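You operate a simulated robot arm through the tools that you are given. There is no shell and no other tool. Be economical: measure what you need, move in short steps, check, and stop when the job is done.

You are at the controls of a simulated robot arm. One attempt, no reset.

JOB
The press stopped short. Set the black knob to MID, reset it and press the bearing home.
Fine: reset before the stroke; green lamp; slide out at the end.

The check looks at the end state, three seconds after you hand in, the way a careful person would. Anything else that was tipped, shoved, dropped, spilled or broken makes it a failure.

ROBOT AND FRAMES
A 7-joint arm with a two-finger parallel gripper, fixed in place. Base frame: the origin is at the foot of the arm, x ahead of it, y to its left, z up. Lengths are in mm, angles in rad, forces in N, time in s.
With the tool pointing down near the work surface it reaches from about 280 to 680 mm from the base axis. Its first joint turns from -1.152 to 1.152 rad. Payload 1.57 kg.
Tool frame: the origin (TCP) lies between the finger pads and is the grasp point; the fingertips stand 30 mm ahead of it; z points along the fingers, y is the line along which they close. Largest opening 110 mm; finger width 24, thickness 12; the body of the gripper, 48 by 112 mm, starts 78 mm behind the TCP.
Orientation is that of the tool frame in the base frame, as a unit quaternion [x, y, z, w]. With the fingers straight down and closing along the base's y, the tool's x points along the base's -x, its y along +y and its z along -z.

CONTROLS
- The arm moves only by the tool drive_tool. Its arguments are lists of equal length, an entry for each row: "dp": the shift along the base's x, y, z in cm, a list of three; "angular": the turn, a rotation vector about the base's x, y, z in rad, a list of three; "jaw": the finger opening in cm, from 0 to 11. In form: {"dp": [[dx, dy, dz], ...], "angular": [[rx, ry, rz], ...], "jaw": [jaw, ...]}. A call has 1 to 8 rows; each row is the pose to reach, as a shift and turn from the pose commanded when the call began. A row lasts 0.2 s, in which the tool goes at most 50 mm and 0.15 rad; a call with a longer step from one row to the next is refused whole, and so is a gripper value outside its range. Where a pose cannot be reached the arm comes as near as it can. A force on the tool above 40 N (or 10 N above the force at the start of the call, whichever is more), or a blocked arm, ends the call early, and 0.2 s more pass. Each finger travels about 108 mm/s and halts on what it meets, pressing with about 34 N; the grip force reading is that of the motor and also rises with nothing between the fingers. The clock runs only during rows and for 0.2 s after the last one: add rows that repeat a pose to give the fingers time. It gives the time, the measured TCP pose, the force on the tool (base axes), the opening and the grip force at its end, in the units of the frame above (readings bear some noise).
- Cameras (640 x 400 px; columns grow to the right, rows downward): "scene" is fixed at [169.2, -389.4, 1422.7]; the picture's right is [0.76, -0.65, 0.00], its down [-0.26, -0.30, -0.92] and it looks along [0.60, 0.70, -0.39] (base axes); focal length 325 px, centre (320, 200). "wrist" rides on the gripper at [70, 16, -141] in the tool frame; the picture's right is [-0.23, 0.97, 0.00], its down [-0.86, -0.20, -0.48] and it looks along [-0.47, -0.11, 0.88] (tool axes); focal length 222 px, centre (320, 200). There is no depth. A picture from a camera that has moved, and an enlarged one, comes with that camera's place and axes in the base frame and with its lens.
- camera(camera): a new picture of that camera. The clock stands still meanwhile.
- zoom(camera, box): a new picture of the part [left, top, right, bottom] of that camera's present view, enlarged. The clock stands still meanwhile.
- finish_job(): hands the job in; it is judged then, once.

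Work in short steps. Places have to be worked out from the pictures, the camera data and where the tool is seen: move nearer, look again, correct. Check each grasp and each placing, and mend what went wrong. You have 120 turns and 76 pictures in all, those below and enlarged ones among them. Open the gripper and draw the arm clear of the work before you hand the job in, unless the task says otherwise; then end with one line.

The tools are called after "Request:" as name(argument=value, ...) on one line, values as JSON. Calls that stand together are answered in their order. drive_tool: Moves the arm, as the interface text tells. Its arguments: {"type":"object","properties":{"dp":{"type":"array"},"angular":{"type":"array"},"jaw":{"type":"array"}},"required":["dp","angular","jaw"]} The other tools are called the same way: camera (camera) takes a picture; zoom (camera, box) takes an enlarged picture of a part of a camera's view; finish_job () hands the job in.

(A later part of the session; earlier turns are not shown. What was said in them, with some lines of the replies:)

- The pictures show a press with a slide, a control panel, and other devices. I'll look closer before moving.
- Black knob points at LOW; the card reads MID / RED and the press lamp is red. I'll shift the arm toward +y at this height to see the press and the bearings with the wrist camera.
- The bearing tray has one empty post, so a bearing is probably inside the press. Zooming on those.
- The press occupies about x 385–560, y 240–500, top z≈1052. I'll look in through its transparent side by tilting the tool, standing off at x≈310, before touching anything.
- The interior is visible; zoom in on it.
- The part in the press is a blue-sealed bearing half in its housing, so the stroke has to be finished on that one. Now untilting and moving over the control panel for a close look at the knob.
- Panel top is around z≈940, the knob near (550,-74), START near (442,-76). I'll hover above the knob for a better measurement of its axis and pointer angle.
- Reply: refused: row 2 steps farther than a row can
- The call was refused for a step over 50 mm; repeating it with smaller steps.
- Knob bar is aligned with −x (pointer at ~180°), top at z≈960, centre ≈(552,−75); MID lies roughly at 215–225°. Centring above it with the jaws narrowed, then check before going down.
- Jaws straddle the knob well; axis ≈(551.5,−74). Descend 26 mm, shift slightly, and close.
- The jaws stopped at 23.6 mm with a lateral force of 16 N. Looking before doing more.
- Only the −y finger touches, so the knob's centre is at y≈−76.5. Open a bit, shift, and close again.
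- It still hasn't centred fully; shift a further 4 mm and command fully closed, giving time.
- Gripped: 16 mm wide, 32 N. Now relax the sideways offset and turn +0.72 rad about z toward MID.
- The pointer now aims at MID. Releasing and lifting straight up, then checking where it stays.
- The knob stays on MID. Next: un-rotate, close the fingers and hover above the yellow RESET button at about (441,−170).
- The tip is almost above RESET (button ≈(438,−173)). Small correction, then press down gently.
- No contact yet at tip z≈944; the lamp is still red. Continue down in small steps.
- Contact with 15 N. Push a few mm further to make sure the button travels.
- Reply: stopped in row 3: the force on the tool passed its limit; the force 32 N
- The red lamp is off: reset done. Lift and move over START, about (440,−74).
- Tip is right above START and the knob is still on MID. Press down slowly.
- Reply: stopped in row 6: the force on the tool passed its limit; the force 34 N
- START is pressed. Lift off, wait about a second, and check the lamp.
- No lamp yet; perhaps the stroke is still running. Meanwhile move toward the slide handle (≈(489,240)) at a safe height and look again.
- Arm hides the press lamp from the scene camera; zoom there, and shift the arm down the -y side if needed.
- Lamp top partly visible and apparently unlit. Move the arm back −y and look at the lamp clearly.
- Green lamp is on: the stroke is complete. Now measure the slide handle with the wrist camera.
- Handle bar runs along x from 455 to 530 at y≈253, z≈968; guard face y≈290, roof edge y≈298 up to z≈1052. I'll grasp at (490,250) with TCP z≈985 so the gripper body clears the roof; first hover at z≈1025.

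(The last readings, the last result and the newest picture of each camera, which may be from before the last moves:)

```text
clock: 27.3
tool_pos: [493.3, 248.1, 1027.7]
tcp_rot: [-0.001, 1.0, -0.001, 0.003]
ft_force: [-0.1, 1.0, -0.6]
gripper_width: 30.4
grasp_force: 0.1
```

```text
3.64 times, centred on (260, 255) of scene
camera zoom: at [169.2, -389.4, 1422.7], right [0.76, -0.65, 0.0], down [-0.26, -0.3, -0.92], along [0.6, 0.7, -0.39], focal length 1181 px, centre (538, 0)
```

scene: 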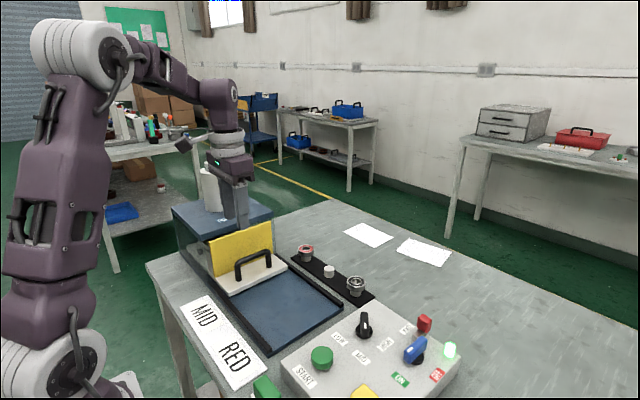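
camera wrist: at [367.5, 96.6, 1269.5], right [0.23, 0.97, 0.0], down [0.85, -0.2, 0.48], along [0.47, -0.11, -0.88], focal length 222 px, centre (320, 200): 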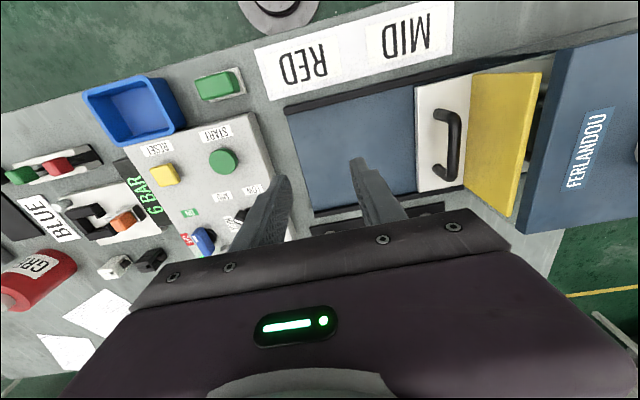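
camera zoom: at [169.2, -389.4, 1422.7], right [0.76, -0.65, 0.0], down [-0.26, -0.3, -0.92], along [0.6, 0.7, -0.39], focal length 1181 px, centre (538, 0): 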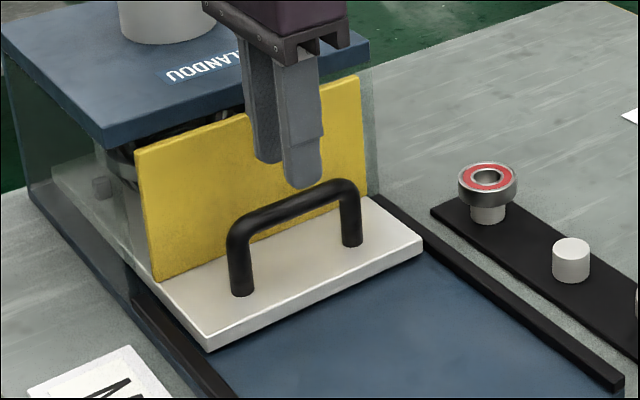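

Refined: bar at y≈258, guard at y≈301. Shift +9 mm in y, descend to z≈985 and close.

Request:
drive_tool(dp=[[-0.2, 0.9, 0], [-0.2, 0.9, -2], [-0.2, 0.9, -4.1], [-0.2, 0.9, -4.1], [-0.2, 0.9, -4.1], [-0.2, 0.9, -4.1]], angular=[[0, 0, 0], [0, 0, 0], [0, 0, 0], [0, 0, 0], [0, 0, 0], [0, 0, 0]], jaw=[3, 3, 3, 2, 1, 0.5])

Request:
zoom(camera="scene", box=[180, 200, 340, 310])

```text
clock: 28.7
tool_pos: [491.1, 257.4, 984.0]
tcp_rot: [-0.002, 1.0, 0.0, 0.003]
ft_force: [0.2, 4.7, -3.0]
gripper_width: 15.9
grasp_force: 31.3
```

```text
3.64 times, centred on (260, 255) of scene
camera zoom: at [169.2, -389.3, 1422.7], right [0.76, -0.65, 0.0], down [-0.26, -0.3, -0.92], along [0.6, 0.7, -0.39], focal length 1181 px, centre (538, 0)
```

zoom: 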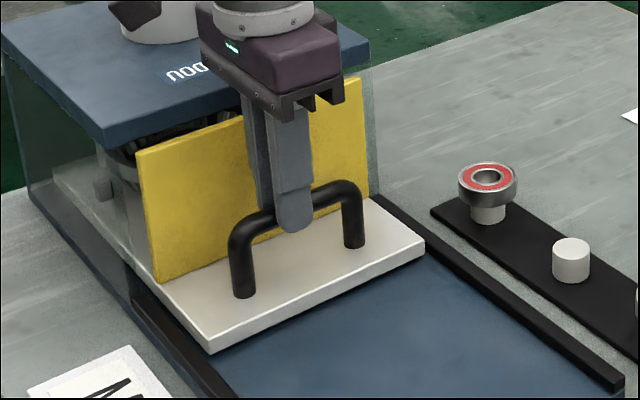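

The bar is gripped. Pull smoothly in −y, 12 cm first.

Request:
drive_tool(dp=[[0, -0.8, 0], [0, -2.2, 0], [0, -3.8, 0], [0, -5.4, 0], [0, -7, 0], [0, -8.6, 0], [0, -10.2, 0], [0, -11.5, 0]], angular=[[0, 0, 0], [0, 0, 0], [0, 0, 0], [0, 0, 0], [0, 0, 0], [0, 0, 0], [0, 0, 0], [0, 0, 0]], jaw=[0.5, 0.5, 0.5, 0.5, 0.5, 0.5, 0.5, 0.5])

Request:
camera(camera="scene")

```text
clock: 30.5
tool_pos: [490.9, 141.8, 983.0]
tcp_rot: [-0.001, 1.0, -0.001, 0.003]
ft_force: [14.0, 0.9, 18.2]
gripper_width: 16.0
grasp_force: 31.2
```

```text
30 pictures are left
```

scene: 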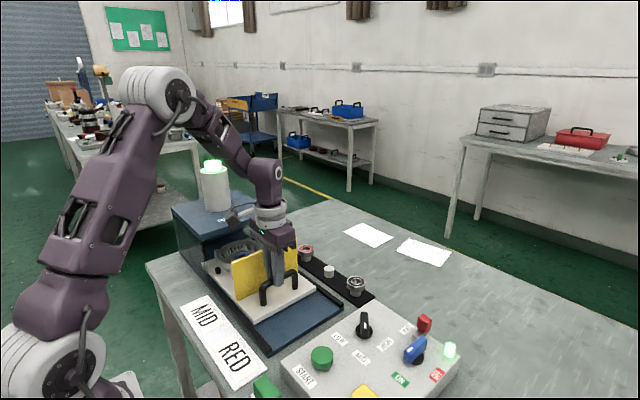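

The slide comes out, green lamp on. Continue pulling toward the end stop.

Request:
drive_tool(dp=[[0, -1, 0], [0, -2.4, 0], [0, -3.6, 0], [0, -4.8, 0], [0, -6, 0], [0, -7, 0], [0, -8, 0], [0, -8.5, 0]], angular=[[0, 0, 0], [0, 0, 0], [0, 0, 0], [0, 0, 0], [0, 0, 0], [0, 0, 0], [0, 0, 0], [0, 0, 0]], jaw=[0.5, 0.5, 0.5, 0.5, 0.5, 0.5, 0.5, 0.5])

Request:
camera(camera="scene")

```text
clock: 32.3
tool_pos: [490.8, 54.7, 984.7]
tcp_rot: [-0.001, 1.0, -0.001, 0.001]
ft_force: [4.2, 1.6, -18.4]
gripper_width: 15.8
grasp_force: 31.7
```

```text
29 pictures are left
```

scene: 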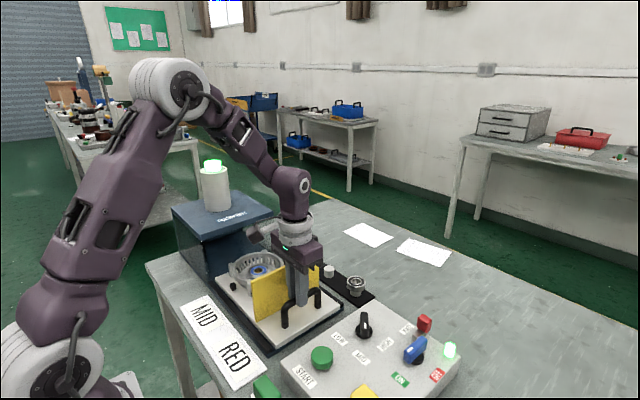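

The slide is nearly at the rail end. Try another centimetre to feel for the stop.

Request:
drive_tool(dp=[[0, -0.4, 0], [0, -0.8, 0], [0, -1.2, 0], [0, -1.2, 0]], angular=[[0, 0, 0], [0, 0, 0], [0, 0, 0], [0, 0, 0]], jaw=[0.5, 0.5, 0.5, 0.5])

Request:
zoom(camera="scene", box=[160, 150, 380, 370])

```text
clock: 33.3
tool_pos: [490.3, 44.0, 984.3]
tcp_rot: [0.0, 1.0, 0.0, 0.004]
ft_force: [-3.1, 2.2, 17.4]
gripper_width: 15.7
grasp_force: 31.5
```

```text
1.82 times, centred on (270, 260) of scene
camera zoom: at [168.9, -389.4, 1422.7], right [0.76, -0.65, 0.0], down [-0.26, -0.3, -0.92], along [0.6, 0.7, -0.39], focal length 590 px, centre (411, 91)
```

zoom: 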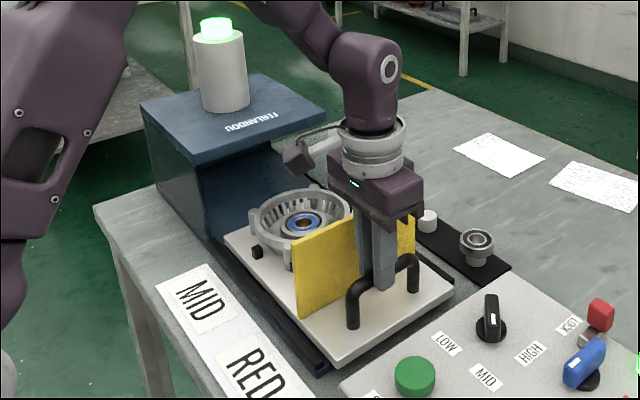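

Housing with the blue bearing is fully clear of the press. One more small pull to find the stop.

Request:
drive_tool(dp=[[0, -0.4, 0], [0, -0.8, 0], [0, -1.2, 0], [0, -1.2, 0]], angular=[[0, 0, 0], [0, 0, 0], [0, 0, 0], [0, 0, 0]], jaw=[0.5, 0.5, 0.5, 0.5])

Request:
zoom(camera="scene", box=[200, 220, 360, 360])

```text
clock: 34.0
tool_pos: [489.7, 40.3, 983.2]
tcp_rot: [-0.003, 1.0, 0.004, 0.004]
ft_force: [-4.1, 7.6, 3.4]
gripper_width: 15.7
grasp_force: 31.1
stopped in row 3: the force on the tool passed its limit (the readings are from after the stop); the commanded pose is now the measured one
```

```text
2.86 times, centred on (280, 290) of scene
camera zoom: at [169.1, -389.2, 1422.7], right [0.76, -0.65, 0.0], down [-0.26, -0.3, -0.92], along [0.6, 0.7, -0.39], focal length 928 px, centre (434, -57)
```

zoom: 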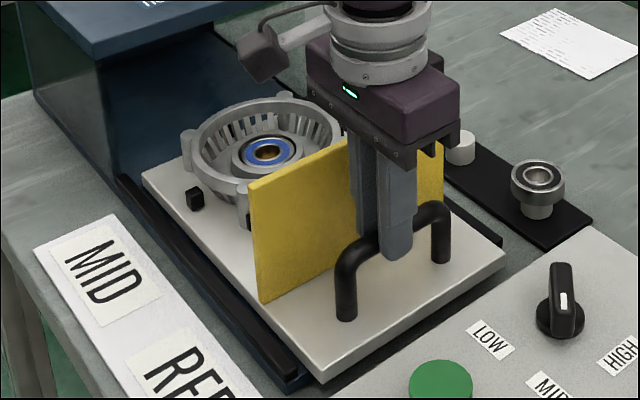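

The end stop is reached. Release, lift straight up and retreat, keeping clear of the guard and housing.

Request:
drive_tool(dp=[[0, 0, 0], [0, 0, 0], [0, 0, 3], [0, 0, 7], [0, 0, 11], [0, 0, 15], [-3, 0, 19], [-6, -3, 21]], angular=[[0, 0, 0], [0, 0, 0], [0, 0, 0], [0, 0, 0], [0, 0, 0], [0, 0, 0], [0, 0, 0], [0, 0, 0]], jaw=[2.5, 3, 3, 3, 3, 3, 3, 3])

Request:
camera(camera="wrist")

Request:
camera(camera="scene")

```text
clock: 35.9
tool_pos: [429.2, 9.7, 1195.7]
tcp_rot: [-0.002, 1.0, 0.003, 0.004]
ft_force: [-0.4, 0.0, 0.7]
gripper_width: 30.0
grasp_force: 0.1
```

```text
26 pictures are left
camera wrist: at [359.4, 25.7, 1336.0], right [0.22, 0.97, 0.01], down [0.85, -0.2, 0.48], along [0.47, -0.1, -0.87], focal length 222 px, centre (320, 200)
```

wrist: 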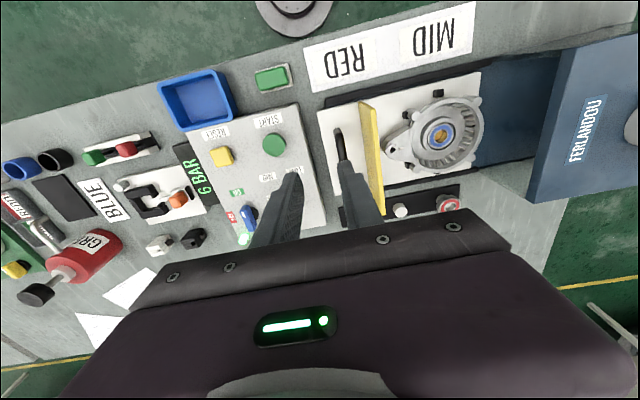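

```text
25 pictures are left
```

scene: 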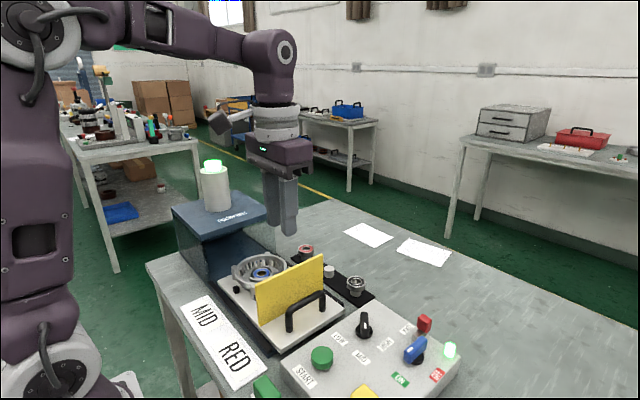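

Lamp green, slide out, knob on MID, nothing else moved. A last close check of the bearing seat.

Request:
zoom(camera="wrist", box=[370, 80, 510, 190])

Request:
zoom(camera="scene", box=[220, 240, 400, 350])

```text
3.64 times, centred on (440, 135) of wrist
camera zoom: at [359.4, 25.7, 1336.0], right [0.22, 0.97, 0.01], down [0.85, -0.2, 0.48], along [0.47, -0.1, -0.87], focal length 808 px, centre (-116, 436)
```

zoom: 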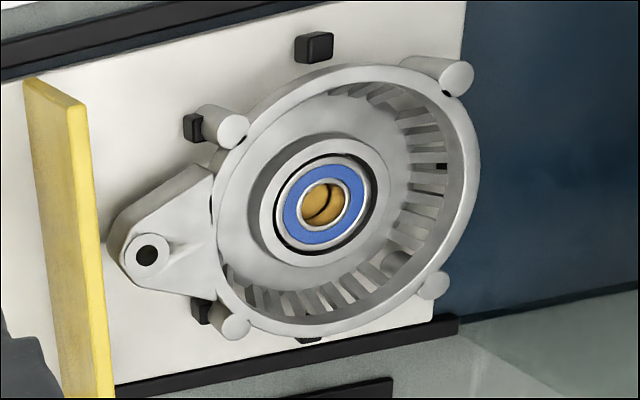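

```text
3.56 times, centred on (310, 295) of scene
camera zoom: at [169.2, -389.4, 1422.7], right [0.76, -0.65, 0.0], down [-0.26, -0.3, -0.92], along [0.6, 0.7, -0.39], focal length 1154 px, centre (356, -138)
```

zoom: 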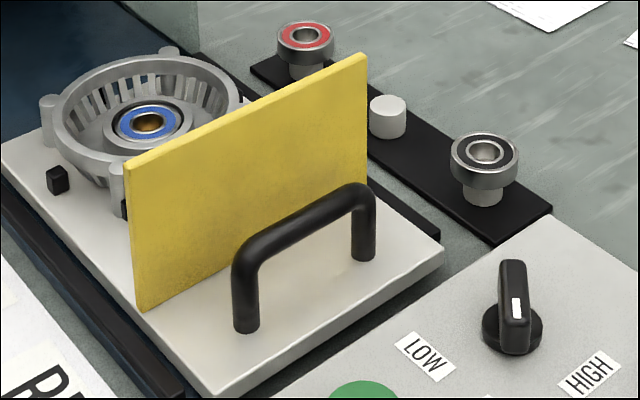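

The bearing is seated in its bore and everything is in the requested end state; handing in.

Request:
finish_job()

```text
The job is handed in.
```

I set the knob to MID, reset the press and ran the stroke: the lamp is green, the bearing looks seated in its bore, and the slide is out at its end stop. The bearing in the press was the blue-sealed one, although the card beside it reads RED, so check that it is the part you meant.
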